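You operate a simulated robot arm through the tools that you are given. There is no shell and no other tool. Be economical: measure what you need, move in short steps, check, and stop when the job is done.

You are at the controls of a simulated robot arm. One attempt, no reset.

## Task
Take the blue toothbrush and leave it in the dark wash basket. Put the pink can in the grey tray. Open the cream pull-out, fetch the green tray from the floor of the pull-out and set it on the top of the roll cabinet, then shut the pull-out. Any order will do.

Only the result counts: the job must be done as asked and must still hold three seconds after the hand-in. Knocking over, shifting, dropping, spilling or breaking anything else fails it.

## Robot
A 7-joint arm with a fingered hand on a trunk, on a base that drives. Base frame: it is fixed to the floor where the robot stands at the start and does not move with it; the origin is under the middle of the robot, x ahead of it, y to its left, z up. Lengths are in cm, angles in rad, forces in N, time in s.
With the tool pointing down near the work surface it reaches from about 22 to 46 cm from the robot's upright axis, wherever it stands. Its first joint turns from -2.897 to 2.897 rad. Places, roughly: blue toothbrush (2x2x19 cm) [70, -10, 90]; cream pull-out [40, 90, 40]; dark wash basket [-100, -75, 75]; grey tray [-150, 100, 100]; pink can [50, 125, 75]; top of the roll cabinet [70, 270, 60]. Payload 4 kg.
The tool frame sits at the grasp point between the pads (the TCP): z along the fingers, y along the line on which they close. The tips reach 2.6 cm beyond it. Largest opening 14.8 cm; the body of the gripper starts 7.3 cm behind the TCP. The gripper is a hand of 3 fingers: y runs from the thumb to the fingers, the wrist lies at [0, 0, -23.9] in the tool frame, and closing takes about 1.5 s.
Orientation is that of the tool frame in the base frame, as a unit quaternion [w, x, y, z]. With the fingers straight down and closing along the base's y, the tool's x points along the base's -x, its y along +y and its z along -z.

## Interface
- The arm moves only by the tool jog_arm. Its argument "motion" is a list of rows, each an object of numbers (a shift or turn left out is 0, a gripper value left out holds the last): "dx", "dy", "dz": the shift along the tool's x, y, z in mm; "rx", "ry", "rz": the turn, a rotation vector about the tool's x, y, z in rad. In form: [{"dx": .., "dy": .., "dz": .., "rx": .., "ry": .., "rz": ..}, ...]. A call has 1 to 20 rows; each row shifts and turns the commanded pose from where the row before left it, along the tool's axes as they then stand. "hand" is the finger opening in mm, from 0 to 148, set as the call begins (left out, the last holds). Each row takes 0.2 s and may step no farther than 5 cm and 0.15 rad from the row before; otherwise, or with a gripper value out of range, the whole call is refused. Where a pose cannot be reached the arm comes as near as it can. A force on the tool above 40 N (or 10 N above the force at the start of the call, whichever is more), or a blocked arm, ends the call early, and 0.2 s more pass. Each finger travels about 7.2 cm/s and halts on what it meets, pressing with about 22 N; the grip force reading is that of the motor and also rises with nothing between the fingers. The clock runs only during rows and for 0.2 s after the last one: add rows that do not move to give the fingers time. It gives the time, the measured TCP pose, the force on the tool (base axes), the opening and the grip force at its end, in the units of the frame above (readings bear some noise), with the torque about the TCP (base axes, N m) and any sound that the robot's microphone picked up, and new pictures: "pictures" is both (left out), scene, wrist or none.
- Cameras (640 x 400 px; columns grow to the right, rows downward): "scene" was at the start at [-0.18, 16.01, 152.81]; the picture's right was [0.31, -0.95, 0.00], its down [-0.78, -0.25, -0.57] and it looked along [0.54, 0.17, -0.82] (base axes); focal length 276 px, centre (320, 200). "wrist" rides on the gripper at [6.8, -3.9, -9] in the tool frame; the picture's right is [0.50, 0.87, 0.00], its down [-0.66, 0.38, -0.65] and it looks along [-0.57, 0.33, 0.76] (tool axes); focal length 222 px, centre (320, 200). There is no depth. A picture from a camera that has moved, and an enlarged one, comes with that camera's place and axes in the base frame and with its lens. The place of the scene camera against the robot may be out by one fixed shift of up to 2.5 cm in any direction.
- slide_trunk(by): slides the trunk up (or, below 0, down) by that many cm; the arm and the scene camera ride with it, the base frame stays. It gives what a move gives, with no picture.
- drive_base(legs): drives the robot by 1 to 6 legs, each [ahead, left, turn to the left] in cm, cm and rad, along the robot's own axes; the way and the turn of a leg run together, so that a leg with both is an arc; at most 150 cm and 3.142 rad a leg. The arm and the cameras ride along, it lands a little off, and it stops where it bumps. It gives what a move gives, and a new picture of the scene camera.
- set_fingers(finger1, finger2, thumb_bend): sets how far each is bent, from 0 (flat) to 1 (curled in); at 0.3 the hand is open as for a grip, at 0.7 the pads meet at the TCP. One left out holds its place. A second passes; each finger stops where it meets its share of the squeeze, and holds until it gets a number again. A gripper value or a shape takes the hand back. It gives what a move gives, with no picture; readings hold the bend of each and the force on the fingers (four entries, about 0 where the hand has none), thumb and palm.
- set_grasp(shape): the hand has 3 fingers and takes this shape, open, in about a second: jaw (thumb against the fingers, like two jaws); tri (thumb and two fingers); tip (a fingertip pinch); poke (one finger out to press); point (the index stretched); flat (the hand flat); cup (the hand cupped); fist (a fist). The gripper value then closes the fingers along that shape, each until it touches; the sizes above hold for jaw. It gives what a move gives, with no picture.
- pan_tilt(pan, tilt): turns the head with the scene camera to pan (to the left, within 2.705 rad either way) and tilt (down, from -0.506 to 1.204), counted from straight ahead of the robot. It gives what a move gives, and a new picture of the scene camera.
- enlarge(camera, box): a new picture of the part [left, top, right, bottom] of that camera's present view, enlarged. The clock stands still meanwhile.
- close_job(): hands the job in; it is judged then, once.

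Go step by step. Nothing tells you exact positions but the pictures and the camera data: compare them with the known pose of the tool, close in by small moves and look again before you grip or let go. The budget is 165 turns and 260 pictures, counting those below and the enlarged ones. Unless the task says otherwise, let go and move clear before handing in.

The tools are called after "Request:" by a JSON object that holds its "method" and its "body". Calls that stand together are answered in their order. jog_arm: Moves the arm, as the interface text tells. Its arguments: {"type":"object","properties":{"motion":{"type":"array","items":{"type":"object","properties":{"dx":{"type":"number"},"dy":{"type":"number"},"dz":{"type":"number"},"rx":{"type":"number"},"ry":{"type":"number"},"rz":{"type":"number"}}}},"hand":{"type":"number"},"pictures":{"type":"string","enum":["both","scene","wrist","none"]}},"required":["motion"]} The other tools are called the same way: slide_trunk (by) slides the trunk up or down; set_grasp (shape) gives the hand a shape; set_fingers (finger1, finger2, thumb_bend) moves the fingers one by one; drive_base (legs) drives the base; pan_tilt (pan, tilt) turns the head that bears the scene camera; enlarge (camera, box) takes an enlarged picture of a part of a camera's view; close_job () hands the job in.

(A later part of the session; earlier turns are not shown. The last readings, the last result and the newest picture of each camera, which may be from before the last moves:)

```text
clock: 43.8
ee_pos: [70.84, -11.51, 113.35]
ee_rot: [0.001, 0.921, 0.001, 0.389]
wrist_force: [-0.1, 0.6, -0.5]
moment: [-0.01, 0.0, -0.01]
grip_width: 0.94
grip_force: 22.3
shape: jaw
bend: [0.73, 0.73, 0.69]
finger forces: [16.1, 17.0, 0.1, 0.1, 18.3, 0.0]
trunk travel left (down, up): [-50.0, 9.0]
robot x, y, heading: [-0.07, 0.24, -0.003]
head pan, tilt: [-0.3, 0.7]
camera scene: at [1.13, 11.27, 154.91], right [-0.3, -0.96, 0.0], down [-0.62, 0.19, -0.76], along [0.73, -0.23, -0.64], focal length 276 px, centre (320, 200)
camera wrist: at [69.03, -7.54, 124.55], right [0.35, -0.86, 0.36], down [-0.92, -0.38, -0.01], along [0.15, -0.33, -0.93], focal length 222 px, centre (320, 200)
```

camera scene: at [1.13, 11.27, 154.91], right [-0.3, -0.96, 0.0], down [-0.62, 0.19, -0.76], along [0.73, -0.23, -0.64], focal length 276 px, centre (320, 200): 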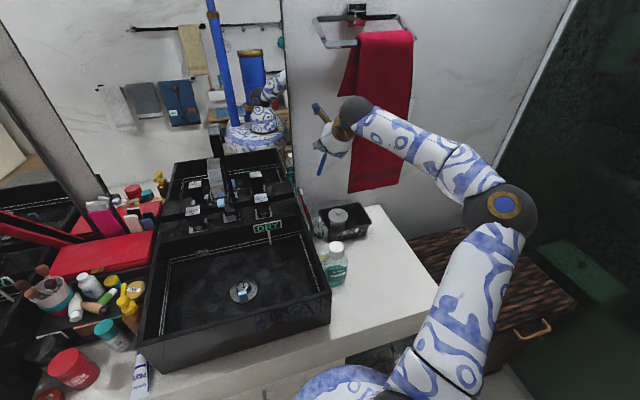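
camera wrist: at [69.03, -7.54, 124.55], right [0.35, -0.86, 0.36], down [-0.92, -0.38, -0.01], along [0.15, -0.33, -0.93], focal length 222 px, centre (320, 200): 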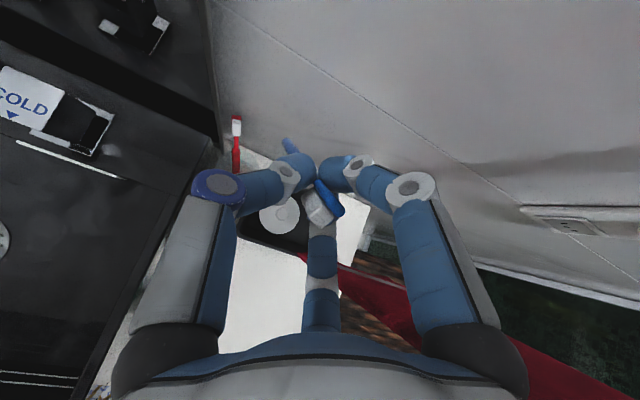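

Brush is out cleanly. Now retract the hand toward the robot, then drive back toward the bench (keeping off the floor mat).

Request:
{"method": "jog_arm", "body": {"motion": [{"dx": -23.3, "dy": -14.4, "dz": -27.5}, {"dx": -23.3, "dy": -14.4, "dz": -27.5}, {"dx": -23.3, "dy": -14.4, "dz": -27.5}, {"dx": -23.3, "dy": -14.4, "dz": -27.5}, {"dx": -23.3, "dy": -14.4, "dz": -27.5}, {"dx": -23.3, "dy": -14.4, "dz": -27.5}, {"dx": -23.3, "dy": -14.4, "dz": -27.5}, {"dx": -23.3, "dy": -14.4, "dz": -27.5}], "pictures": "none"}}

Request:
{"method": "pan_tilt", "body": {"pan": -2.6, "tilt": 1.0}}

Request:
{"method": "drive_base", "body": {"legs": [[-30, 0, 0]]}}

```text
clock: 45.6
ee_pos: [41.94, -0.1, 114.85]
ee_rot: [0.001, 0.921, 0.001, 0.389]
wrist_force: [0.5, 0.0, -0.5]
moment: [-0.05, 0.04, 0.01]
grip_width: 0.92
grip_force: 22.1
shape: jaw
bend: [0.73, 0.73, 0.69]
finger forces: [15.9, 17.0, 0.0, 0.0, 18.3, 0.0]
trunk travel left (down, up): [-50.0, 9.0]
robot x, y, heading: [-0.07, -0.08, -0.0]
head pan, tilt: [-0.3, 0.7]
```

```text
clock: 47.7
ee_pos: [42.0, -0.23, 114.92]
ee_rot: [0.001, 0.921, 0.001, 0.389]
wrist_force: [-1.1, 0.0, 0.1]
moment: [-0.01, 0.02, -0.01]
grip_width: 0.92
grip_force: 22.3
shape: jaw
bend: [0.73, 0.73, 0.69]
finger forces: [15.9, 17.0, 0.0, 0.0, 18.3, 0.0]
trunk travel left (down, up): [-50.0, 9.0]
robot x, y, heading: [0.18, -0.02, 0.001]
head pan, tilt: [-2.601, 1.0]
camera scene: at [-12.97, 10.2, 152.57], right [-0.52, 0.86, 0.0], down [0.72, 0.43, -0.54], along [-0.46, -0.28, -0.84], focal length 276 px, centre (320, 200)
```

scene: 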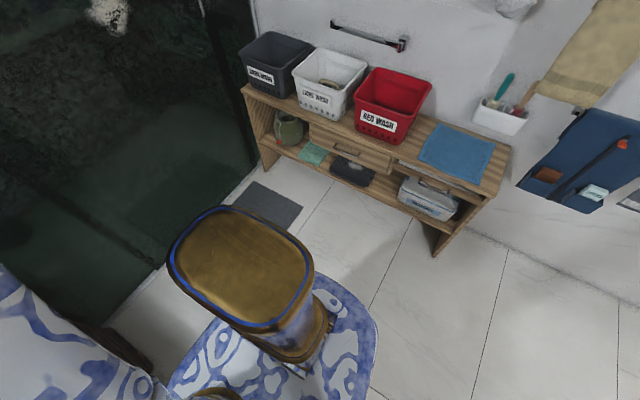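

```text
clock: 49.8
ee_pos: [11.33, 0.07, 114.88]
ee_rot: [0.0, 0.921, 0.003, 0.388]
wrist_force: [-0.1, -0.9, -0.6]
moment: [-0.03, 0.01, 0.02]
grip_width: 0.92
grip_force: 21.8
shape: jaw
bend: [0.73, 0.73, 0.69]
finger forces: [15.9, 16.9, 0.1, 0.1, 18.4, 0.1]
trunk travel left (down, up): [-50.0, 9.0]
robot x, y, heading: [-30.52, 0.1, 0.005]
head pan, tilt: [-2.601, 1.0]
camera scene: at [-43.65, 10.08, 152.57], right [-0.52, 0.85, 0.0], down [0.72, 0.44, -0.54], along [-0.46, -0.28, -0.84], focal length 276 px, centre (320, 200)
```

scene: 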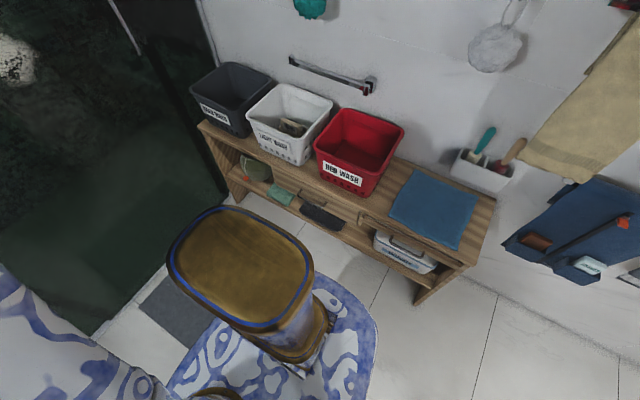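

Request:
{"method": "drive_base", "body": {"legs": [[-15, 0, 0]]}}

Request:
{"method": "jog_arm", "body": {"motion": [{"dx": -2, "dy": 47.9, "dz": -2, "rx": -0.086, "rz": 0.0836}, {"dx": -2, "dy": 47.9, "dz": -2, "rx": -0.086, "rz": 0.0836}, {"dx": -2, "dy": 47.9, "dz": -2, "rx": -0.086, "rz": 0.0836}, {"dx": -2, "dy": 47.9, "dz": -2, "rx": -0.086, "rz": 0.0836}, {"dx": -2, "dy": 47.9, "dz": -2, "rx": -0.086, "rz": 0.0836}, {"dx": -2, "dy": 47.9, "dz": -2, "rx": -0.086, "rz": 0.0836}, {"dx": -2, "dy": 47.9, "dz": -2, "rx": -0.086, "rz": 0.0836}, {"dx": -2, "dy": 47.9, "dz": -2, "rx": -0.086, "rz": 0.0836}, {"dx": -2, "dy": 47.9, "dz": -2, "rx": -0.086, "rz": 0.0836}, {"dx": -2, "dy": 47.9, "dz": -2, "rx": -0.086, "rz": 0.0836}], "pictures": "scene"}}

```text
clock: 51.1
ee_pos: [-3.37, 0.19, 114.93]
ee_rot: [-0.001, 0.921, 0.004, 0.389]
wrist_force: [-0.7, 0.1, -0.3]
moment: [0.0, -0.01, 0.0]
grip_width: 0.91
grip_force: 22.0
shape: jaw
bend: [0.73, 0.73, 0.69]
finger forces: [15.9, 16.9, 0.0, 0.0, 18.3, 0.0]
trunk travel left (down, up): [-50.0, 9.0]
robot x, y, heading: [-45.29, -0.0, 0.011]
head pan, tilt: [-2.601, 1.0]
camera scene: at [-58.41, 9.97, 152.56], right [-0.52, 0.85, 0.0], down [0.72, 0.44, -0.54], along [-0.46, -0.28, -0.84], focal length 276 px, centre (320, 200)
```

scene: 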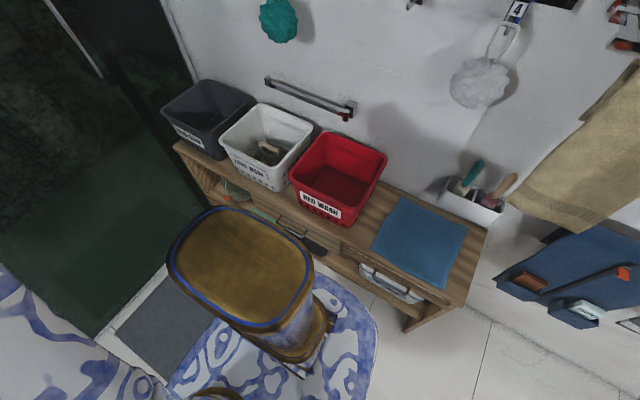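

```text
clock: 52.8
ee_pos: [-10.37, -24.03, 114.85]
ee_rot: [0.124, 0.879, -0.279, 0.367]
wrist_force: [0.7, 0.2, -0.6]
moment: [-0.03, 0.02, 0.02]
grip_width: 0.93
grip_force: 22.1
shape: jaw
bend: [0.73, 0.73, 0.69]
finger forces: [15.9, 16.9, 0.0, 0.0, 18.3, 0.0]
trunk travel left (down, up): [-50.0, 9.0]
robot x, y, heading: [-45.48, -0.14, 0.003]
head pan, tilt: [-2.601, 1.0]
stopped in row 8: the arm was blocked; the commanded pose is now the measured one
camera scene: at [-58.33, 9.98, 152.56], right [-0.52, 0.85, 0.0], down [0.72, 0.44, -0.54], along [-0.46, -0.28, -0.84], focal length 276 px, centre (320, 200)
```

scene: 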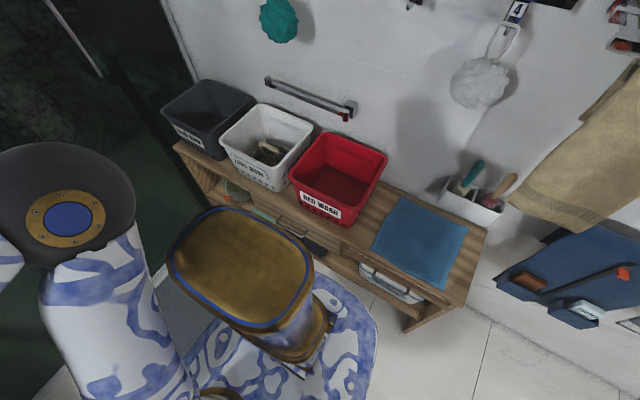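

The elbow blocks there; better turn the whole robot around. Swing the arm back to the front first.

Request:
{"method": "jog_arm", "body": {"motion": [{"dx": -2, "dy": -47.9, "dz": -2, "rx": 0.086, "rz": -0.0836}, {"dx": -2, "dy": -47.9, "dz": -2, "rx": 0.086, "rz": -0.0836}, {"dx": -2, "dy": -47.9, "dz": -2, "rx": 0.086, "rz": -0.0836}, {"dx": -2, "dy": -47.9, "dz": -2, "rx": 0.086, "rz": -0.0836}, {"dx": -2, "dy": -47.9, "dz": -2, "rx": 0.086, "rz": -0.0836}], "pictures": "none"}}

Request:
{"method": "pan_tilt", "body": {"pan": 1.4, "tilt": 1.2}}

Request:
{"method": "pan_tilt", "body": {"pan": -1.6, "tilt": 1.2}}

```text
clock: 54.0
ee_pos: [-2.75, -1.5, 114.72]
ee_rot: [0.006, 0.922, -0.009, 0.386]
wrist_force: [-0.2, 0.2, -0.2]
moment: [0.02, -0.02, 0.0]
grip_width: 0.91
grip_force: 21.5
shape: jaw
bend: [0.73, 0.73, 0.69]
finger forces: [15.9, 16.9, 0.0, 0.0, 18.3, 0.0]
trunk travel left (down, up): [-50.0, 9.0]
robot x, y, heading: [-45.28, -0.08, 0.006]
head pan, tilt: [-2.601, 1.0]
```

```text
clock: 57.2
ee_pos: [-2.7, -1.59, 114.71]
ee_rot: [0.006, 0.922, -0.009, 0.386]
wrist_force: [0.0, 0.6, -0.5]
moment: [0.0, 0.0, -0.01]
grip_width: 0.93
grip_force: 22.3
shape: jaw
bend: [0.73, 0.73, 0.69]
finger forces: [15.7, 16.8, 0.0, 0.1, 18.3, 0.1]
trunk travel left (down, up): [-50.0, 9.0]
robot x, y, heading: [-45.41, -0.44, 0.006]
head pan, tilt: [1.4, 1.201]
camera scene: at [-51.5, 19.12, 151.31], right [0.99, -0.16, 0.0], down [-0.15, -0.92, -0.36], along [0.06, 0.36, -0.93], focal length 276 px, centre (320, 200)
```

scene: 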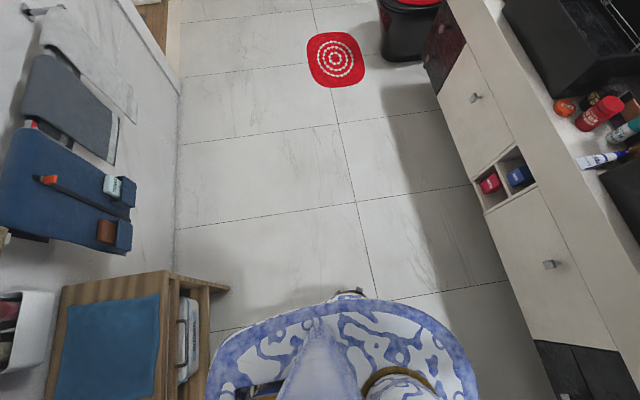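

```text
clock: 59.8
ee_pos: [-2.7, -1.66, 114.62]
ee_rot: [0.006, 0.922, -0.009, 0.387]
wrist_force: [-0.8, 0.1, -1.2]
moment: [-0.03, 0.0, 0.0]
grip_width: 0.93
grip_force: 21.2
shape: jaw
bend: [0.73, 0.73, 0.69]
finger forces: [15.8, 17.0, 0.0, 0.0, 18.3, 0.0]
trunk travel left (down, up): [-50.0, 9.0]
robot x, y, heading: [-45.47, 0.29, 0.008]
head pan, tilt: [-1.6, 1.201]
camera scene: at [-52.54, 8.01, 151.31], right [-1.0, 0.02, 0.0], down [0.02, 0.93, -0.36], along [-0.01, -0.36, -0.93], focal length 276 px, centre (320, 200)
```

scene: 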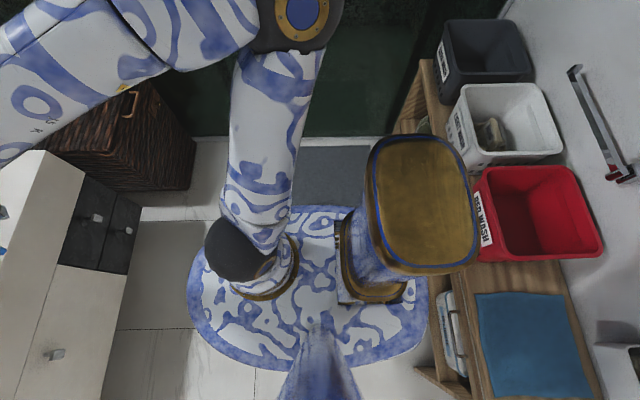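

The base is about 100 x 72 cm. I move forward a bit and turn the robot around to face the bench.

Request:
{"method": "drive_base", "body": {"legs": [[10, 3, 0], [0, 0, 1.5708], [0, 0, 1.5708]]}}

Request:
{"method": "pan_tilt", "body": {"pan": 0.6, "tilt": 0.9}}

```text
clock: 68.6
ee_pos: [-77.87, 5.57, 114.74]
ee_rot: [-0.386, 0.025, 0.922, 0.014]
wrist_force: [0.8, -0.2, 0.3]
moment: [0.0, 0.05, -0.01]
grip_width: 0.91
grip_force: 21.9
shape: jaw
bend: [0.73, 0.73, 0.69]
finger forces: [15.8, 16.6, 0.0, 0.0, 18.1, 0.0]
trunk travel left (down, up): [-50.0, 9.0]
robot x, y, heading: [-35.41, 2.94, 3.118]
head pan, tilt: [-1.6, 1.201]
camera scene: at [-30.36, -8.03, 151.31], right [1.0, -0.05, 0.0], down [-0.05, -0.93, -0.36], along [0.02, 0.36, -0.93], focal length 276 px, centre (320, 200)
```

scene: 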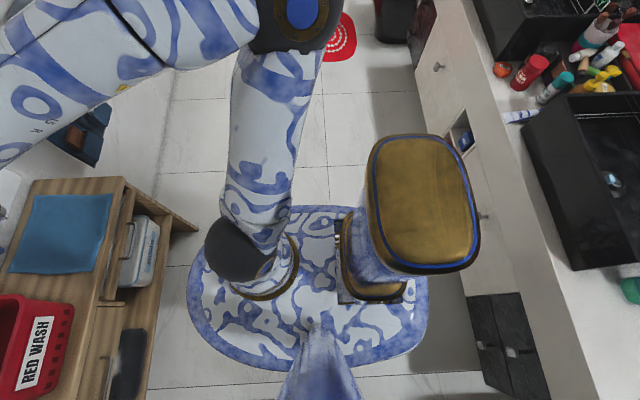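

```text
clock: 70.6
ee_pos: [-77.92, 5.58, 114.74]
ee_rot: [-0.386, 0.024, 0.922, 0.013]
wrist_force: [-0.2, 0.1, 0.3]
moment: [0.0, -0.02, 0.0]
grip_width: 0.91
grip_force: 22.2
shape: jaw
bend: [0.73, 0.73, 0.69]
finger forces: [15.7, 16.6, 0.0, 0.0, 18.1, 0.1]
trunk travel left (down, up): [-50.0, 9.0]
robot x, y, heading: [-35.46, 2.79, 3.119]
head pan, tilt: [0.6, 0.901]
camera scene: at [-36.98, -17.74, 153.29], right [-0.55, 0.84, 0.0], down [0.66, 0.43, -0.62], along [-0.52, -0.34, -0.78], focal length 276 px, centre (320, 200)
```

scene: 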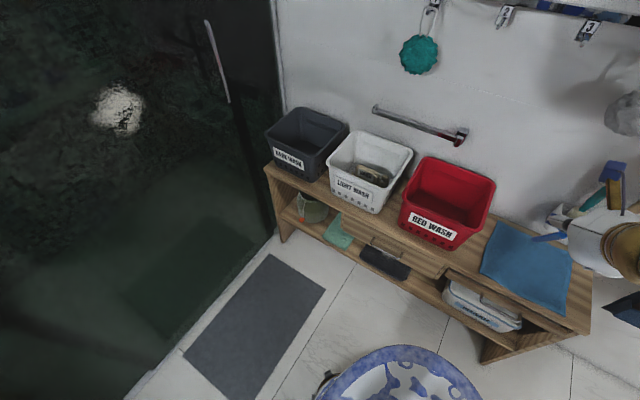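

Request:
{"method": "drive_base", "body": {"legs": [[8, 9, 0.02], [6, 0, 0]]}}

```text
clock: 72.5
ee_pos: [-92.44, -4.27, 114.78]
ee_rot: [-0.385, 0.013, 0.923, 0.009]
wrist_force: [-0.2, -0.4, -0.2]
moment: [0.01, -0.03, -0.01]
grip_width: 0.91
grip_force: 21.8
shape: jaw
bend: [0.73, 0.73, 0.69]
finger forces: [15.8, 16.8, 0.0, 0.0, 18.0, 0.0]
trunk travel left (down, up): [-50.0, 9.0]
robot x, y, heading: [-49.52, -6.13, -3.139]
head pan, tilt: [0.6, 0.901]
camera scene: at [-51.01, -26.71, 153.29], right [-0.57, 0.82, 0.0], down [0.65, 0.44, -0.62], along [-0.51, -0.35, -0.78], focal length 276 px, centre (320, 200)
```

scene: 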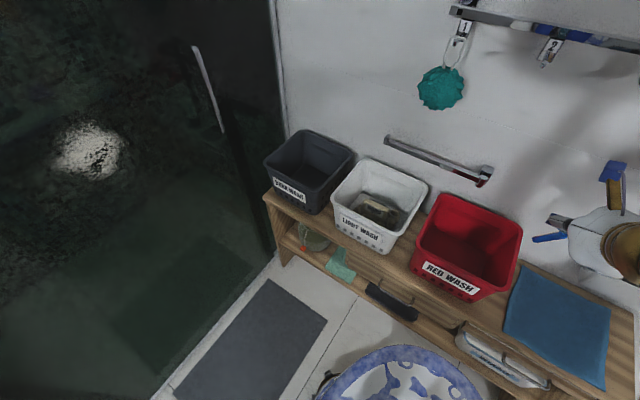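

Request:
{"method": "jog_arm", "body": {"motion": [{"dx": -1.8, "dy": -47.2, "dz": -1.9, "rx": 0.079, "rz": -0.0767}, {"dx": -1.8, "dy": -47.2, "dz": -1.9, "rx": 0.079, "rz": -0.0767}, {"dx": -1.8, "dy": -47.2, "dz": -1.9, "rx": 0.079, "rz": -0.0767}, {"dx": -1.8, "dy": -47.2, "dz": -1.9, "rx": 0.079, "rz": -0.0767}, {"dx": -1.8, "dy": -47.2, "dz": -1.9, "rx": 0.079, "rz": -0.0767}, {"dx": -1.8, "dy": -47.2, "dz": -1.9, "rx": 0.079, "rz": -0.0767}, {"dx": -1.8, "dy": -47.2, "dz": -1.9, "rx": 0.079, "rz": -0.0767}, {"dx": -1.8, "dy": -47.2, "dz": -1.9, "rx": 0.079, "rz": -0.0767}, {"dx": 28, "dz": 28.7}, {"dx": 28, "dz": 28.7}, {"dx": 28, "dz": 28.7}, {"dx": 28, "dz": 28.7}], "pictures": "both"}}

```text
clock: 75.1
ee_pos: [-86.96, -49.44, 114.63]
ee_rot: [-0.356, -0.386, 0.837, -0.151]
wrist_force: [-0.2, -1.0, -0.6]
moment: [0.02, 0.0, 0.0]
grip_width: 0.91
grip_force: 21.9
shape: jaw
bend: [0.74, 0.73, 0.69]
finger forces: [15.8, 16.2, 0.1, 0.1, 18.1, 0.1]
out of reach, approached as far as the arm can: row 12
trunk travel left (down, up): [-50.0, 9.0]
robot x, y, heading: [-49.83, -5.8, 3.145]
head pan, tilt: [0.6, 0.901]
camera scene: at [-51.0, -26.83, 153.28], right [-0.56, 0.83, 0.0], down [0.65, 0.44, -0.62], along [-0.51, -0.35, -0.78], focal length 276 px, centre (320, 200)
camera wrist: at [-82.75, -50.9, 125.78], right [-0.88, 0.3, 0.37], down [0.32, 0.95, 0.0], along [-0.35, 0.12, -0.93], focal length 222 px, centre (320, 200)
```

scene: 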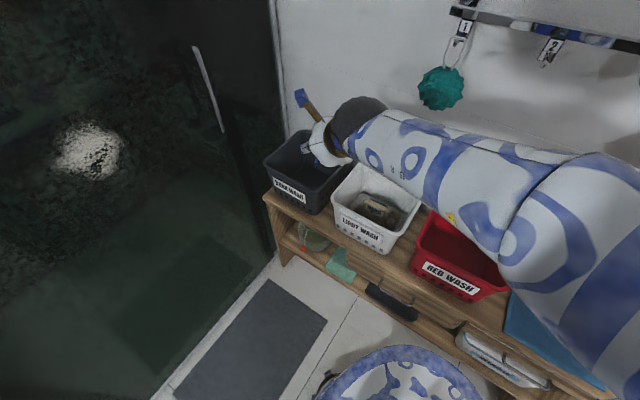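
wrist: 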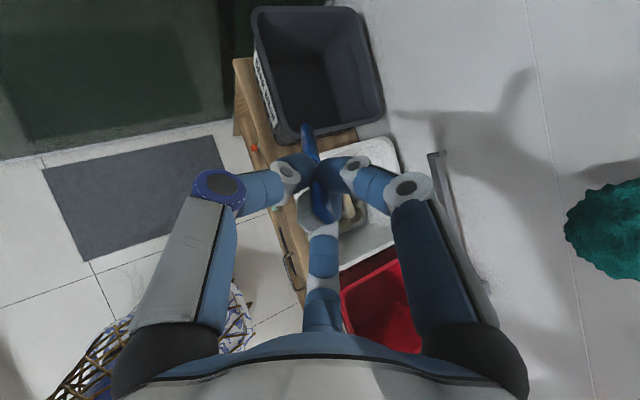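

Request:
{"method": "jog_arm", "body": {"motion": [{"dz": 40}, {"dx": 14, "dz": 14}, {"dx": 28, "dz": 28.7}], "pictures": "none"}}

```text
clock: 75.9
ee_pos: [-94.08, -56.93, 111.63]
ee_rot: [-0.351, -0.379, 0.841, -0.16]
wrist_force: [-0.1, 0.1, -0.7]
moment: [0.01, 0.01, 0.03]
grip_width: 0.89
grip_force: 22.4
shape: jaw
bend: [0.74, 0.73, 0.69]
finger forces: [15.6, 16.2, 0.0, 0.1, 17.9, 0.0]
trunk travel left (down, up): [-50.0, 9.0]
robot x, y, heading: [-49.54, -6.23, -3.145]
head pan, tilt: [0.6, 0.901]
```

Request:
{"method": "jog_arm", "body": {"motion": [{"dx": 14, "dz": 20}, {"dx": 14, "dz": 20}, {"dx": 14, "dz": 20}, {"dx": 14, "dz": 20}], "pictures": "both"}}

```text
clock: 76.9
ee_pos: [-100.34, -63.95, 110.17]
ee_rot: [-0.35, -0.38, 0.841, -0.161]
wrist_force: [-0.1, -0.4, -0.2]
moment: [0.0, -0.03, -0.02]
grip_width: 0.9
grip_force: 21.9
shape: jaw
bend: [0.74, 0.73, 0.69]
finger forces: [15.5, 16.1, 0.0, 0.0, 17.9, 0.0]
trunk travel left (down, up): [-50.0, 9.0]
robot x, y, heading: [-49.91, -6.27, -3.141]
head pan, tilt: [0.6, 0.901]
camera scene: at [-50.98, -26.75, 153.28], right [-0.57, 0.82, 0.0], down [0.65, 0.44, -0.62], along [-0.51, -0.35, -0.78], focal length 276 px, centre (320, 200)
camera wrist: at [-96.34, -65.16, 121.18], right [-0.88, 0.31, 0.35], down [0.33, 0.95, -0.01], along [-0.34, 0.11, -0.94], focal length 222 px, centre (320, 200)
```

scene: 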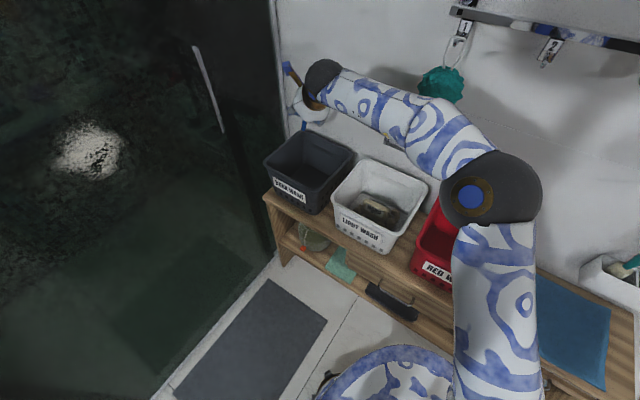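
wrist: 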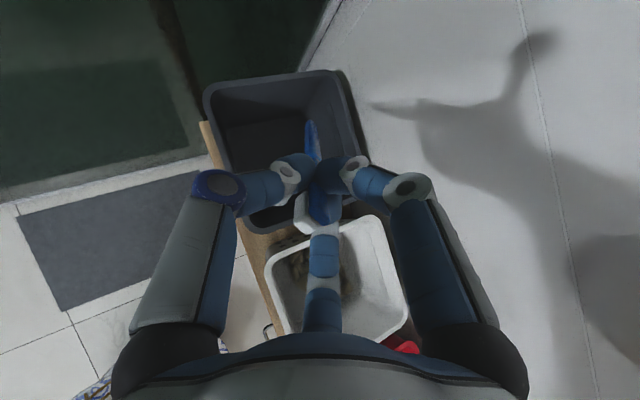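

Request:
{"method": "jog_arm", "body": {"motion": [{"dx": 22, "dz": 22.7}, {"dx": 22, "dz": 22.7}, {"dx": -25, "dz": 24.4}, {"dx": -25, "dz": 24.4}, {"dx": -25, "dz": 24.4}], "pictures": "both"}}

```text
clock: 78.1
ee_pos: [-104.65, -68.61, 99.71]
ee_rot: [-0.35, -0.38, 0.841, -0.16]
wrist_force: [0.2, -0.4, 0.0]
moment: [0.01, -0.02, -0.01]
grip_width: 0.9
grip_force: 21.8
shape: jaw
bend: [0.74, 0.73, 0.69]
finger forces: [15.4, 15.8, 0.1, 0.0, 17.7, 0.0]
trunk travel left (down, up): [-50.0, 9.0]
robot x, y, heading: [-49.99, -6.13, -3.142]
head pan, tilt: [0.6, 0.901]
camera scene: at [-50.96, -26.76, 153.29], right [-0.57, 0.82, 0.0], down [0.65, 0.44, -0.62], along [-0.51, -0.35, -0.78], focal length 276 px, centre (320, 200)
camera wrist: at [-100.62, -69.83, 110.83], right [-0.88, 0.31, 0.35], down [0.33, 0.95, -0.01], along [-0.34, 0.11, -0.94], focal length 222 px, centre (320, 200)
```

scene: 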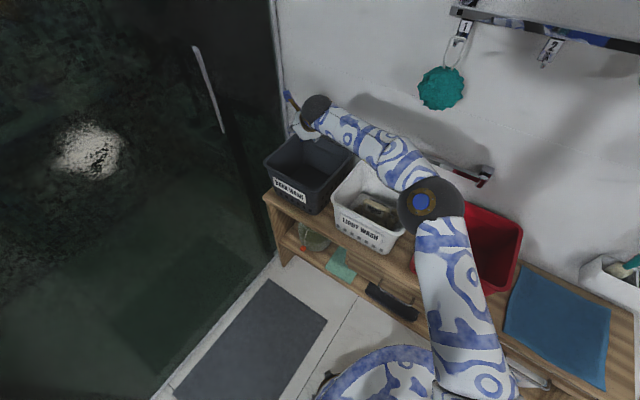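
wrist: 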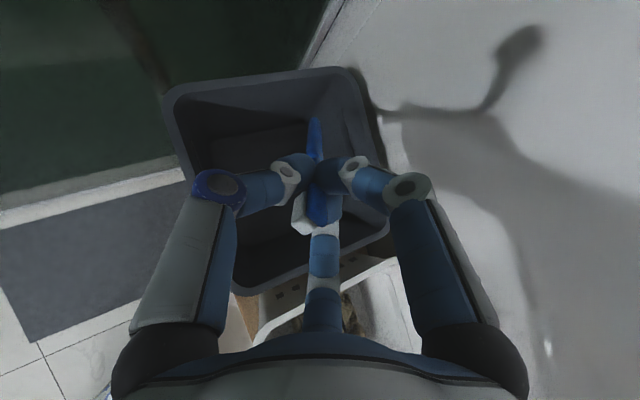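

Request:
{"method": "jog_arm", "body": {"motion": [{"dx": 4, "dy": -25, "dz": 4}, {"dx": -21, "dz": 21}, {"dx": -21, "dz": 21}], "pictures": "wrist"}}

```text
clock: 78.9
ee_pos: [-103.04, -70.63, 93.68]
ee_rot: [-0.35, -0.38, 0.841, -0.16]
wrist_force: [0.5, 0.5, -0.1]
moment: [-0.02, 0.01, -0.02]
grip_width: 0.87
grip_force: 21.9
shape: jaw
bend: [0.74, 0.73, 0.69]
finger forces: [15.2, 15.8, 0.1, 0.0, 17.6, 0.0]
trunk travel left (down, up): [-50.0, 9.0]
robot x, y, heading: [-49.59, -6.23, -3.138]
head pan, tilt: [0.6, 0.901]
camera wrist: at [-99.1, -71.86, 104.88], right [-0.88, 0.31, 0.35], down [0.33, 0.95, -0.01], along [-0.34, 0.11, -0.94], focal length 222 px, centre (320, 200)
```

wrist: 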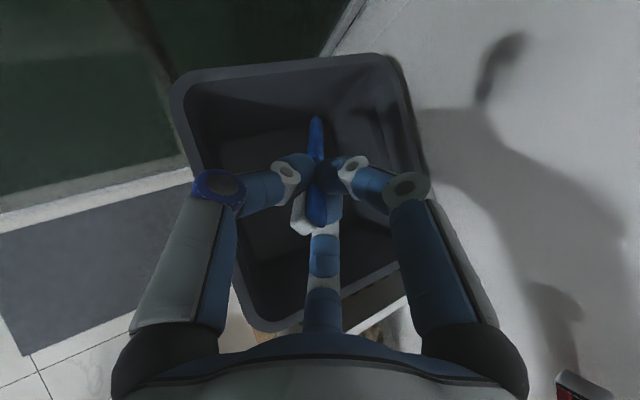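

Brush is over the basket opening, well centred; release.

Request:
{"method": "jog_arm", "body": {"motion": [{}, {}, {}, {}], "hand": 50, "pictures": "wrist"}}

```text
clock: 79.9
ee_pos: [-103.07, -70.52, 93.75]
ee_rot: [-0.351, -0.38, 0.841, -0.159]
wrist_force: [0.2, -0.9, 1.0]
moment: [-0.02, -0.01, 0.01]
grip_width: 4.96
grip_force: 0.1
shape: jaw
bend: [0.77, 0.77, 0.7]
finger forces: [0.0, 0.0, 0.0, 0.0, 0.0, 0.0]
trunk travel left (down, up): [-50.0, 9.0]
robot x, y, heading: [-49.97, -5.98, -3.143]
head pan, tilt: [0.6, 0.901]
camera wrist: at [-99.07, -71.87, 104.93], right [-0.88, 0.31, 0.35], down [0.33, 0.95, -0.01], along [-0.34, 0.11, -0.94], focal length 222 px, centre (320, 200)
```

wrist: 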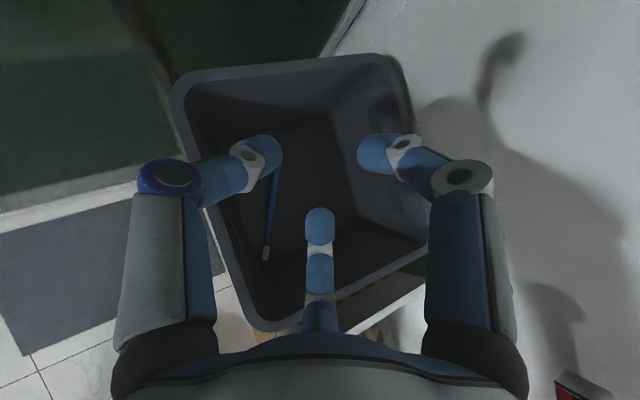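

Toothbrush is in the basket. Retract up, back and to the front.

Request:
{"method": "jog_arm", "body": {"motion": [{"dx": 28.7, "dz": -27.9}, {"dx": 28.7, "dz": -27.9}, {"dx": 28.7, "dz": -27.9}, {"dx": 28.7, "dz": -27.9}, {"dx": 14, "dz": -14}, {"dx": -28, "dz": -28.7}, {"dx": -28, "dz": -28.7}, {"dx": -28, "dz": -28.7}, {"dx": -28, "dz": -28.7}, {"dx": -28, "dz": -28.7}, {"dx": -28, "dz": -28.7}, {"dx": -28, "dz": -28.7}, {"dx": -28, "dz": -28.7}, {"dx": -28, "dz": -28.7}, {"dx": -28, "dz": -28.7}], "pictures": "none"}}

Request:
{"method": "jog_arm", "body": {"motion": [{"dx": -1.8, "dy": 47.2, "dz": -1.9, "rx": -0.079, "rz": 0.0767}, {"dx": -1.8, "dy": 47.2, "dz": -1.9, "rx": -0.079, "rz": 0.0767}, {"dx": -1.8, "dy": 47.2, "dz": -1.9, "rx": -0.079, "rz": 0.0767}, {"dx": -1.8, "dy": 47.2, "dz": -1.9, "rx": -0.079, "rz": 0.0767}, {"dx": -1.8, "dy": 47.2, "dz": -1.9, "rx": -0.079, "rz": 0.0767}, {"dx": -1.8, "dy": 47.2, "dz": -1.9, "rx": -0.079, "rz": 0.0767}, {"dx": -1.8, "dy": 47.2, "dz": -1.9, "rx": -0.079, "rz": 0.0767}, {"dx": -1.8, "dy": 47.2, "dz": -1.9, "rx": -0.079, "rz": 0.0767}], "pictures": "none"}}

```text
clock: 83.1
ee_pos: [-76.11, -40.25, 111.41]
ee_rot: [-0.351, -0.38, 0.841, -0.159]
wrist_force: [-0.4, 0.1, 0.2]
moment: [0.01, 0.0, -0.02]
grip_width: 4.96
grip_force: 0.0
shape: jaw
bend: [0.77, 0.77, 0.7]
finger forces: [0.1, 0.0, 0.0, 0.0, 0.0, 0.0]
out of reach, approached as far as the arm can: row 5
trunk travel left (down, up): [-50.0, 9.0]
robot x, y, heading: [-49.83, -6.01, -3.14]
head pan, tilt: [0.6, 0.901]
```

```text
clock: 84.9
ee_pos: [-91.29, -6.57, 111.34]
ee_rot: [-0.386, 0.013, 0.922, 0.009]
wrist_force: [-0.9, -0.3, 0.3]
moment: [0.0, 0.01, 0.03]
grip_width: 5.01
grip_force: 0.0
shape: jaw
bend: [0.77, 0.77, 0.7]
finger forces: [0.0, 0.1, 0.0, 0.0, 0.0, 0.1]
trunk travel left (down, up): [-50.0, 9.0]
robot x, y, heading: [-50.02, -6.05, -3.139]
head pan, tilt: [0.6, 0.901]
```

Now go for the pink can: back away, turn to face the vanity, and slide left to about y = 112.

Request:
{"method": "drive_base", "body": {"legs": [[-15, 0, 0], [0, 0, -1.5708], [0, 0, -1.5708], [0, 60, 0], [0, 57, 0]]}}

Request:
{"method": "pan_tilt", "body": {"pan": 0.4, "tilt": 0.75}}

```text
clock: 99.6
ee_pos: [4.68, 110.54, 111.24]
ee_rot: [0.003, 0.922, 0.0, 0.386]
wrist_force: [0.9, 0.6, 0.5]
moment: [0.0, 0.04, -0.03]
grip_width: 5.0
grip_force: 0.1
shape: jaw
bend: [0.77, 0.77, 0.7]
finger forces: [0.1, 0.1, 0.0, 0.1, 0.0, 0.1]
trunk travel left (down, up): [-50.0, 9.0]
robot x, y, heading: [-36.48, 108.77, 0.027]
head pan, tilt: [0.6, 0.901]
camera scene: at [-38.13, 126.9, 153.29], right [0.59, -0.81, 0.0], down [-0.63, -0.46, -0.62], along [0.5, 0.36, -0.78], focal length 276 px, centre (320, 200)
```

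scene: 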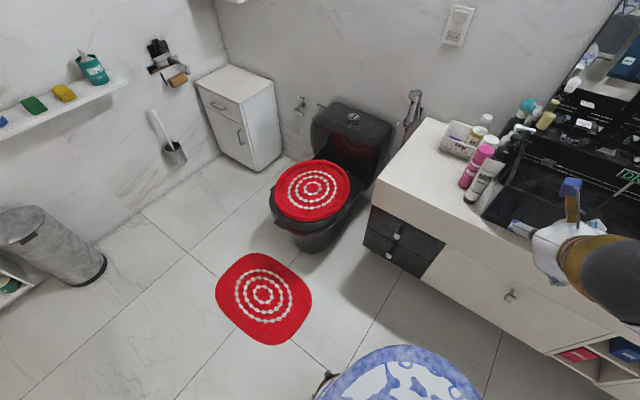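

```text
clock: 100.3
ee_pos: [4.65, 110.59, 111.21]
ee_rot: [0.004, 0.922, 0.0, 0.386]
wrist_force: [-0.5, -0.5, -0.5]
moment: [-0.01, 0.0, -0.05]
grip_width: 5.0
grip_force: 0.0
shape: jaw
bend: [0.77, 0.77, 0.7]
finger forces: [0.0, 0.0, 0.0, 0.1, 0.0, 0.0]
trunk travel left (down, up): [-50.0, 9.0]
robot x, y, heading: [-36.83, 108.71, 0.031]
head pan, tilt: [0.4, 0.75]
camera scene: at [-36.7, 125.88, 154.48], right [0.41, -0.91, 0.0], down [-0.62, -0.28, -0.73], along [0.67, 0.3, -0.68], focal length 276 px, centre (320, 200)
```

scene: 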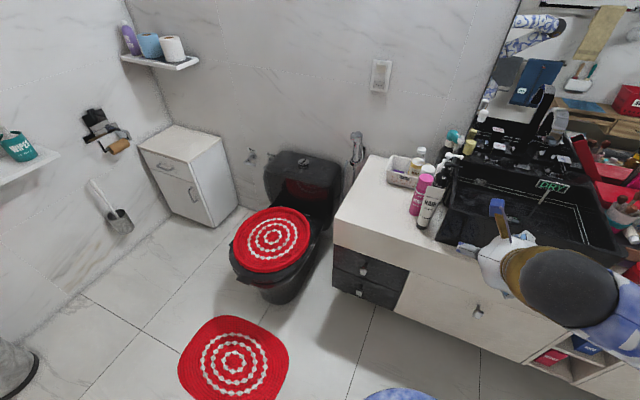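

Request:
{"method": "enlarge", "body": {"camera": "scene", "box": [370, 120, 490, 250]}}

Request:
{"method": "enlarge", "body": {"camera": "scene", "box": [320, 220, 640, 400]}}

```text
3.08 times, centred on (430, 185) of scene
camera zoom: at [-36.7, 125.88, 154.48], right [0.41, -0.91, 0.0], down [-0.62, -0.28, -0.73], along [0.67, 0.3, -0.68], focal length 850 px, centre (-18, 246)
```

zoom: 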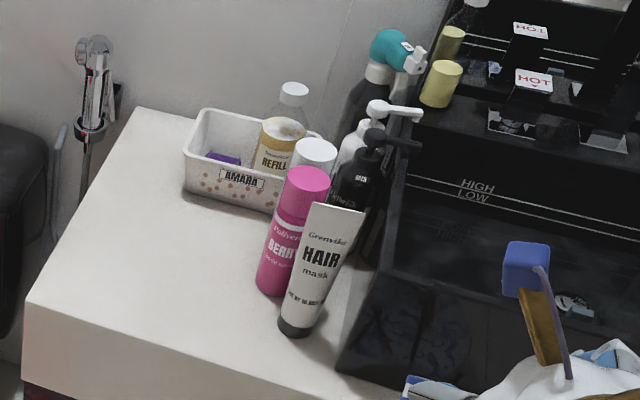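

```text
2.00 times, centred on (480, 310) of scene
camera zoom: at [-36.7, 125.88, 154.48], right [0.41, -0.91, 0.0], down [-0.62, -0.28, -0.73], along [0.67, 0.3, -0.68], focal length 553 px, centre (0, -20)
```

zoom: 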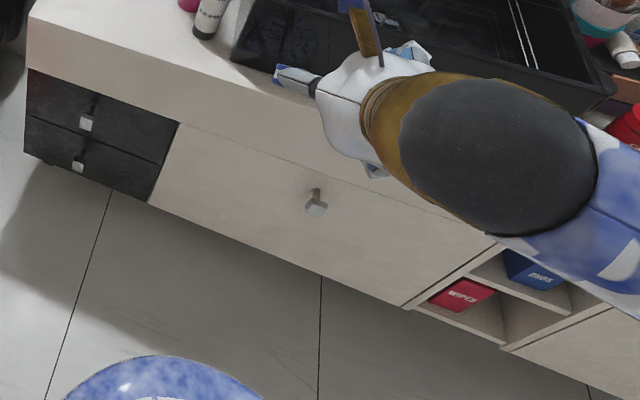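

Pink can stands at about (54,123) next to a hair-mask tube. Drive closer.

Request:
{"method": "drive_base", "body": {"legs": [[30, 2, -0.03]]}}

Request:
{"method": "pan_tilt", "body": {"pan": 0.0, "tilt": 1.0}}

```text
clock: 102.4
ee_pos: [35.84, 111.31, 111.27]
ee_rot: [0.011, 0.922, -0.018, 0.386]
wrist_force: [0.5, -0.4, 1.0]
moment: [-0.01, 0.01, -0.01]
grip_width: 5.01
grip_force: 0.1
shape: jaw
bend: [0.77, 0.77, 0.7]
finger forces: [0.1, 0.0, 0.0, 0.0, 0.0, 0.0]
trunk travel left (down, up): [-50.0, 9.0]
robot x, y, heading: [-5.7, 110.84, -0.007]
head pan, tilt: [0.4, 0.75]
camera scene: at [-4.79, 128.05, 154.48], right [0.38, -0.93, 0.0], down [-0.63, -0.26, -0.73], along [0.68, 0.28, -0.68], focal length 276 px, centre (320, 200)
```

scene: 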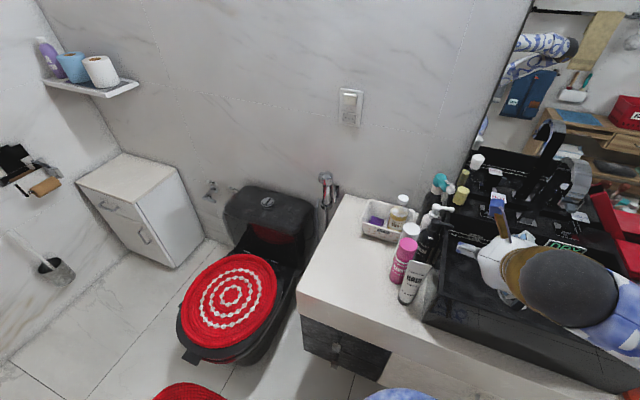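

```text
clock: 103.3
ee_pos: [35.84, 111.24, 111.21]
ee_rot: [0.011, 0.923, -0.018, 0.385]
wrist_force: [0.1, 0.1, -0.5]
moment: [0.0, -0.01, -0.01]
grip_width: 5.01
grip_force: 0.1
shape: jaw
bend: [0.77, 0.77, 0.7]
finger forces: [0.0, 0.1, 0.0, 0.0, 0.0, 0.0]
trunk travel left (down, up): [-50.0, 9.0]
robot x, y, heading: [-5.49, 111.15, -0.015]
head pan, tilt: [0.0, 1.0]
camera scene: at [-5.51, 124.84, 152.57], right [-0.01, -1.0, 0.0], down [-0.84, 0.01, -0.54], along [0.54, -0.01, -0.84], focal length 276 px, centre (320, 200)
```

scene: 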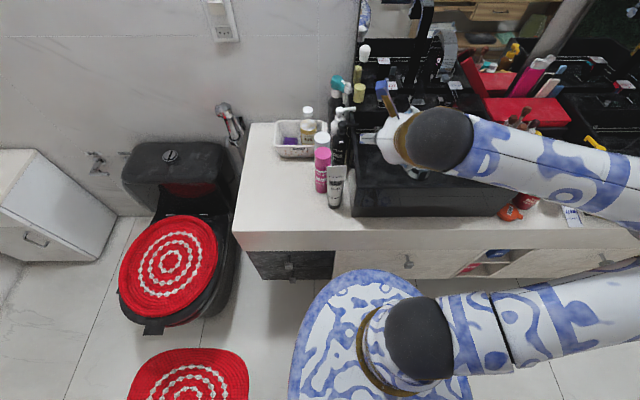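

Request:
{"method": "jog_arm", "body": {"motion": [{"dx": 6, "dy": -40, "dz": -2}, {"dx": 6, "dy": -40, "dz": -2}, {"dx": 5, "dy": -40, "dz": -2}], "hand": 148, "pictures": "wrist"}}

Request:
{"method": "enlarge", "body": {"camera": "scene", "box": [250, 80, 410, 220]}}

```text
clock: 104.1
ee_pos: [36.99, 123.34, 112.78]
ee_rot: [0.011, 0.922, -0.018, 0.386]
wrist_force: [-0.4, 0.8, 0.8]
moment: [-0.02, 0.01, -0.01]
grip_width: 14.79
grip_force: 0.0
shape: jaw
bend: [0.3, 0.3, 0.3]
finger forces: [0.0, 0.0, 0.0, 0.0, 0.0, 0.1]
trunk travel left (down, up): [-50.0, 9.0]
robot x, y, heading: [-5.7, 111.33, -0.009]
head pan, tilt: [0.0, 1.0]
camera wrist: at [35.4, 127.27, 123.92], right [0.32, -0.88, 0.36], down [-0.94, -0.34, -0.01], along [0.13, -0.34, -0.93], focal length 222 px, centre (320, 200)
```

wrist: 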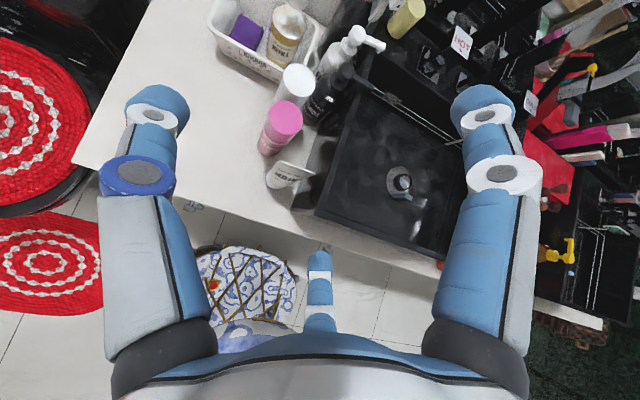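

```text
2.86 times, centred on (330, 150) of scene
camera zoom: at [-5.51, 124.88, 152.56], right [-0.01, -1.0, 0.0], down [-0.84, 0.01, -0.54], along [0.54, -0.01, -0.84], focal length 789 px, centre (291, 343)
```

zoom: 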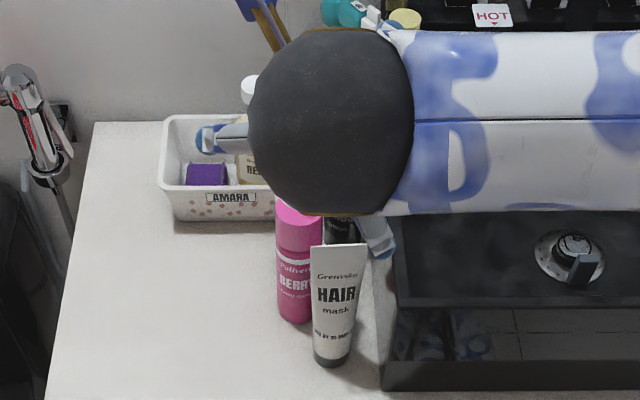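

Neighbours are the white can (+x) and the tube (-x), so I should close along y with the thumb on the -y side. Roll the hand back and make it steeper.

Request:
{"method": "jog_arm", "body": {"motion": [{"rz": -0.15}, {"rz": -0.15}, {"rz": -0.15}, {"rz": -0.15}, {"rz": -0.15}, {"rz": -0.15}, {"rz": -0.15}, {"rz": -0.15}, {"rz": -0.15}, {"rz": -0.15}, {"rz": -0.15}, {"rz": -0.15}, {"rz": -0.15}, {"rz": -0.15}, {"rz": -0.15}, {"rz": -0.15}, {"rz": -0.15}, {"rz": -0.15}, {"rz": -0.15}, {"rz": -0.15}], "pictures": "none"}}

Request:
{"method": "jog_arm", "body": {"motion": [{"rz": -0.1416}, {"ry": 0.15}, {"ry": 0.15}, {"ry": 0.15}], "pictures": "wrist"}}

```text
clock: 108.3
ee_pos: [37.21, 123.26, 112.83]
ee_rot: [0.385, 0.082, 0.919, 0.016]
wrist_force: [-0.2, 0.4, -0.2]
moment: [0.02, 0.03, -0.03]
grip_width: 14.78
grip_force: 0.1
shape: jaw
bend: [0.3, 0.3, 0.3]
finger forces: [0.1, 0.0, 0.1, 0.1, 0.1, 0.0]
trunk travel left (down, up): [-50.0, 9.0]
robot x, y, heading: [-5.44, 111.15, -0.007]
head pan, tilt: [0.0, 1.0]
```

```text
clock: 109.3
ee_pos: [32.31, 124.78, 109.36]
ee_rot: [0.17, 0.02, 0.985, -0.006]
wrist_force: [0.3, 0.0, -0.5]
moment: [-0.03, -0.04, 0.01]
grip_width: 14.82
grip_force: 0.1
shape: jaw
bend: [0.3, 0.3, 0.3]
finger forces: [0.1, 0.0, 0.1, 0.0, 0.0, 0.1]
out of reach, approached as far as the arm can: row 1, 2, 3, 4
trunk travel left (down, up): [-50.0, 9.0]
robot x, y, heading: [-5.36, 110.99, -0.011]
head pan, tilt: [0.0, 1.0]
camera wrist: at [22.68, 121.33, 115.62], right [-0.43, 0.88, -0.17], down [0.41, 0.37, 0.83], along [0.8, 0.29, -0.53], focal length 222 px, centre (320, 200)
```

wrist: 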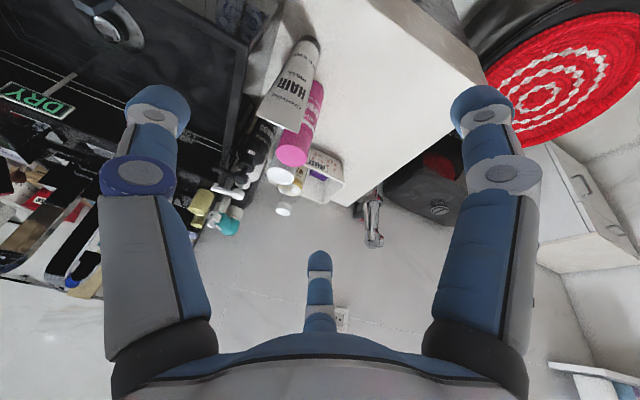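

Request:
{"method": "jog_arm", "body": {"motion": [{"rz": 0.1}, {"rz": 0.1}], "pictures": "none"}}

Request:
{"method": "jog_arm", "body": {"motion": [{"dz": 30}, {"dz": 30}], "pictures": "none"}}

```text
clock: 109.9
ee_pos: [32.26, 124.68, 109.46]
ee_rot: [0.17, 0.119, 0.978, 0.012]
wrist_force: [0.0, -0.7, -0.1]
moment: [-0.03, -0.01, 0.04]
grip_width: 14.79
grip_force: 0.1
shape: jaw
bend: [0.3, 0.3, 0.3]
finger forces: [0.1, 0.0, 0.1, 0.1, 0.1, 0.0]
trunk travel left (down, up): [-50.0, 9.0]
robot x, y, heading: [-6.07, 110.8, -0.011]
head pan, tilt: [0.0, 1.0]
```

```text
clock: 110.5
ee_pos: [34.48, 124.78, 103.8]
ee_rot: [0.171, 0.118, 0.978, 0.011]
wrist_force: [-1.0, 1.4, -1.0]
moment: [0.02, -0.04, 0.04]
grip_width: 14.79
grip_force: 0.1
shape: jaw
bend: [0.3, 0.3, 0.3]
finger forces: [0.0, 0.0, 0.1, 0.0, 0.0, 0.0]
trunk travel left (down, up): [-50.0, 9.0]
robot x, y, heading: [-5.56, 111.15, -0.012]
head pan, tilt: [0.0, 1.0]
```

Request:
{"method": "jog_arm", "body": {"motion": [{"dx": -27.5, "dy": 6.7, "dz": 10}, {"dx": -27.5, "dy": 6.7, "dz": 10}, {"dx": -27.5, "dy": 6.7, "dz": 10}], "pictures": "none"}}

Request:
{"method": "jog_arm", "body": {"motion": [{"rz": -0.12}, {"rz": -0.12}], "pictures": "wrist"}}

```text
clock: 111.3
ee_pos: [40.38, 124.7, 103.88]
ee_rot: [0.17, 0.119, 0.978, 0.011]
wrist_force: [-0.2, -0.6, 0.4]
moment: [0.02, 0.03, 0.03]
grip_width: 14.79
grip_force: 0.0
shape: jaw
bend: [0.3, 0.3, 0.3]
finger forces: [0.0, 0.0, 0.0, 0.0, 0.0, 0.0]
out of reach, approached as far as the arm can: row 3
trunk travel left (down, up): [-50.0, 9.0]
robot x, y, heading: [-5.56, 110.83, -0.008]
head pan, tilt: [0.0, 1.0]
```

```text
clock: 111.9
ee_pos: [33.68, 127.29, 105.84]
ee_rot: [0.171, 0.002, 0.985, -0.009]
wrist_force: [-0.4, 0.5, 0.5]
moment: [-0.01, 0.0, -0.02]
grip_width: 14.8
grip_force: 0.1
shape: jaw
bend: [0.3, 0.3, 0.3]
finger forces: [0.1, 0.0, 0.0, 0.0, 0.1, 0.0]
out of reach, approached as far as the arm can: row 1, 2
trunk travel left (down, up): [-50.0, 9.0]
robot x, y, heading: [-5.49, 111.06, -0.011]
head pan, tilt: [0.0, 1.0]
camera wrist: at [24.16, 123.63, 112.1], right [-0.47, 0.87, -0.18], down [0.4, 0.39, 0.83], along [0.79, 0.31, -0.53], focal length 222 px, centre (320, 200)
```

wrist: 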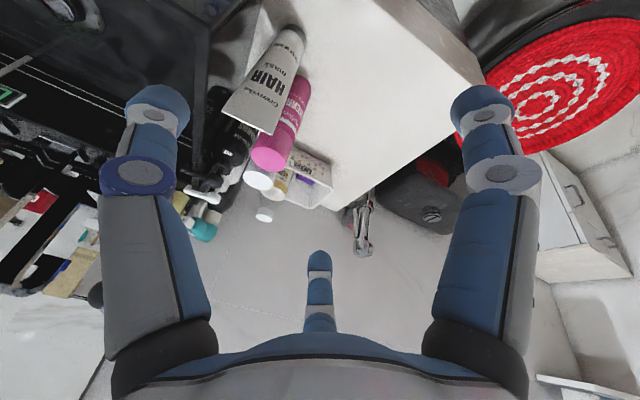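

The jaws are a three-finger chuck, so I'll roll to put thumb at the -x/+y side and fingers toward (+x,+y) and (-y), which fits the gaps and sits mid-range in the wrist joint.

Request:
{"method": "jog_arm", "body": {"motion": [{"rz": 0.141}, {"rz": 0.141}, {"rz": 0.141}, {"rz": 0.141}, {"rz": 0.141}, {"rz": 0.141}, {"rz": 0.141}, {"rz": 0.141}, {"rz": 0.141}, {"rz": 0.141}, {"rz": 0.141}, {"rz": 0.141}, {"rz": 0.141}], "pictures": "wrist"}}

```text
clock: 114.7
ee_pos: [33.71, 127.26, 105.64]
ee_rot: [0.112, 0.784, 0.597, 0.129]
wrist_force: [-0.2, -0.2, -0.8]
moment: [0.0, 0.01, -0.01]
grip_width: 14.8
grip_force: 0.1
shape: jaw
bend: [0.3, 0.3, 0.3]
finger forces: [0.0, 0.1, 0.0, 0.0, 0.1, 0.0]
trunk travel left (down, up): [-50.0, 9.0]
robot x, y, heading: [-5.45, 111.33, -0.007]
head pan, tilt: [0.0, 1.0]
camera wrist: at [28.71, 134.93, 113.36], right [0.91, 0.26, 0.32], down [-0.04, -0.72, 0.69], along [0.41, -0.65, -0.65], focal length 222 px, centre (320, 200)
```

wrist: 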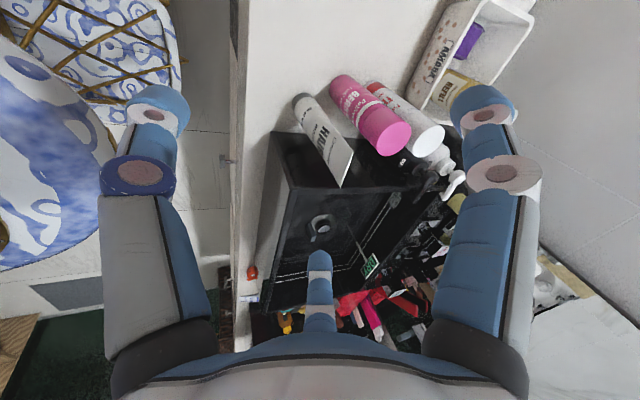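

Request:
{"method": "jog_arm", "body": {"motion": [{"dx": 0.8, "dy": 23.4, "dz": 30.5}, {"dx": 0.8, "dy": 23.4, "dz": 30.5}, {"dx": 0.8, "dy": 23.4, "dz": 30.5}], "hand": 85, "pictures": "wrist"}}

```text
clock: 115.5
ee_pos: [43.11, 125.25, 99.43]
ee_rot: [0.112, 0.782, 0.599, 0.131]
wrist_force: [-1.1, 1.2, 0.3]
moment: [0.03, 0.02, -0.01]
grip_width: 8.53
grip_force: 0.2
shape: jaw
bend: [0.33, 0.33, 0.7]
finger forces: [0.0, 0.0, 0.0, 0.0, 0.0, 0.0]
trunk travel left (down, up): [-50.0, 9.0]
robot x, y, heading: [-5.73, 111.19, -0.013]
head pan, tilt: [0.0, 1.0]
camera wrist: at [38.09, 132.94, 107.1], right [0.91, 0.26, 0.32], down [-0.04, -0.72, 0.69], along [0.41, -0.64, -0.64], focal length 222 px, centre (320, 200)
```

wrist: 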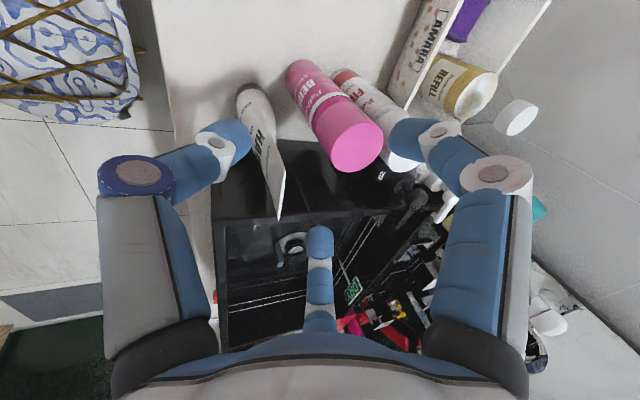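

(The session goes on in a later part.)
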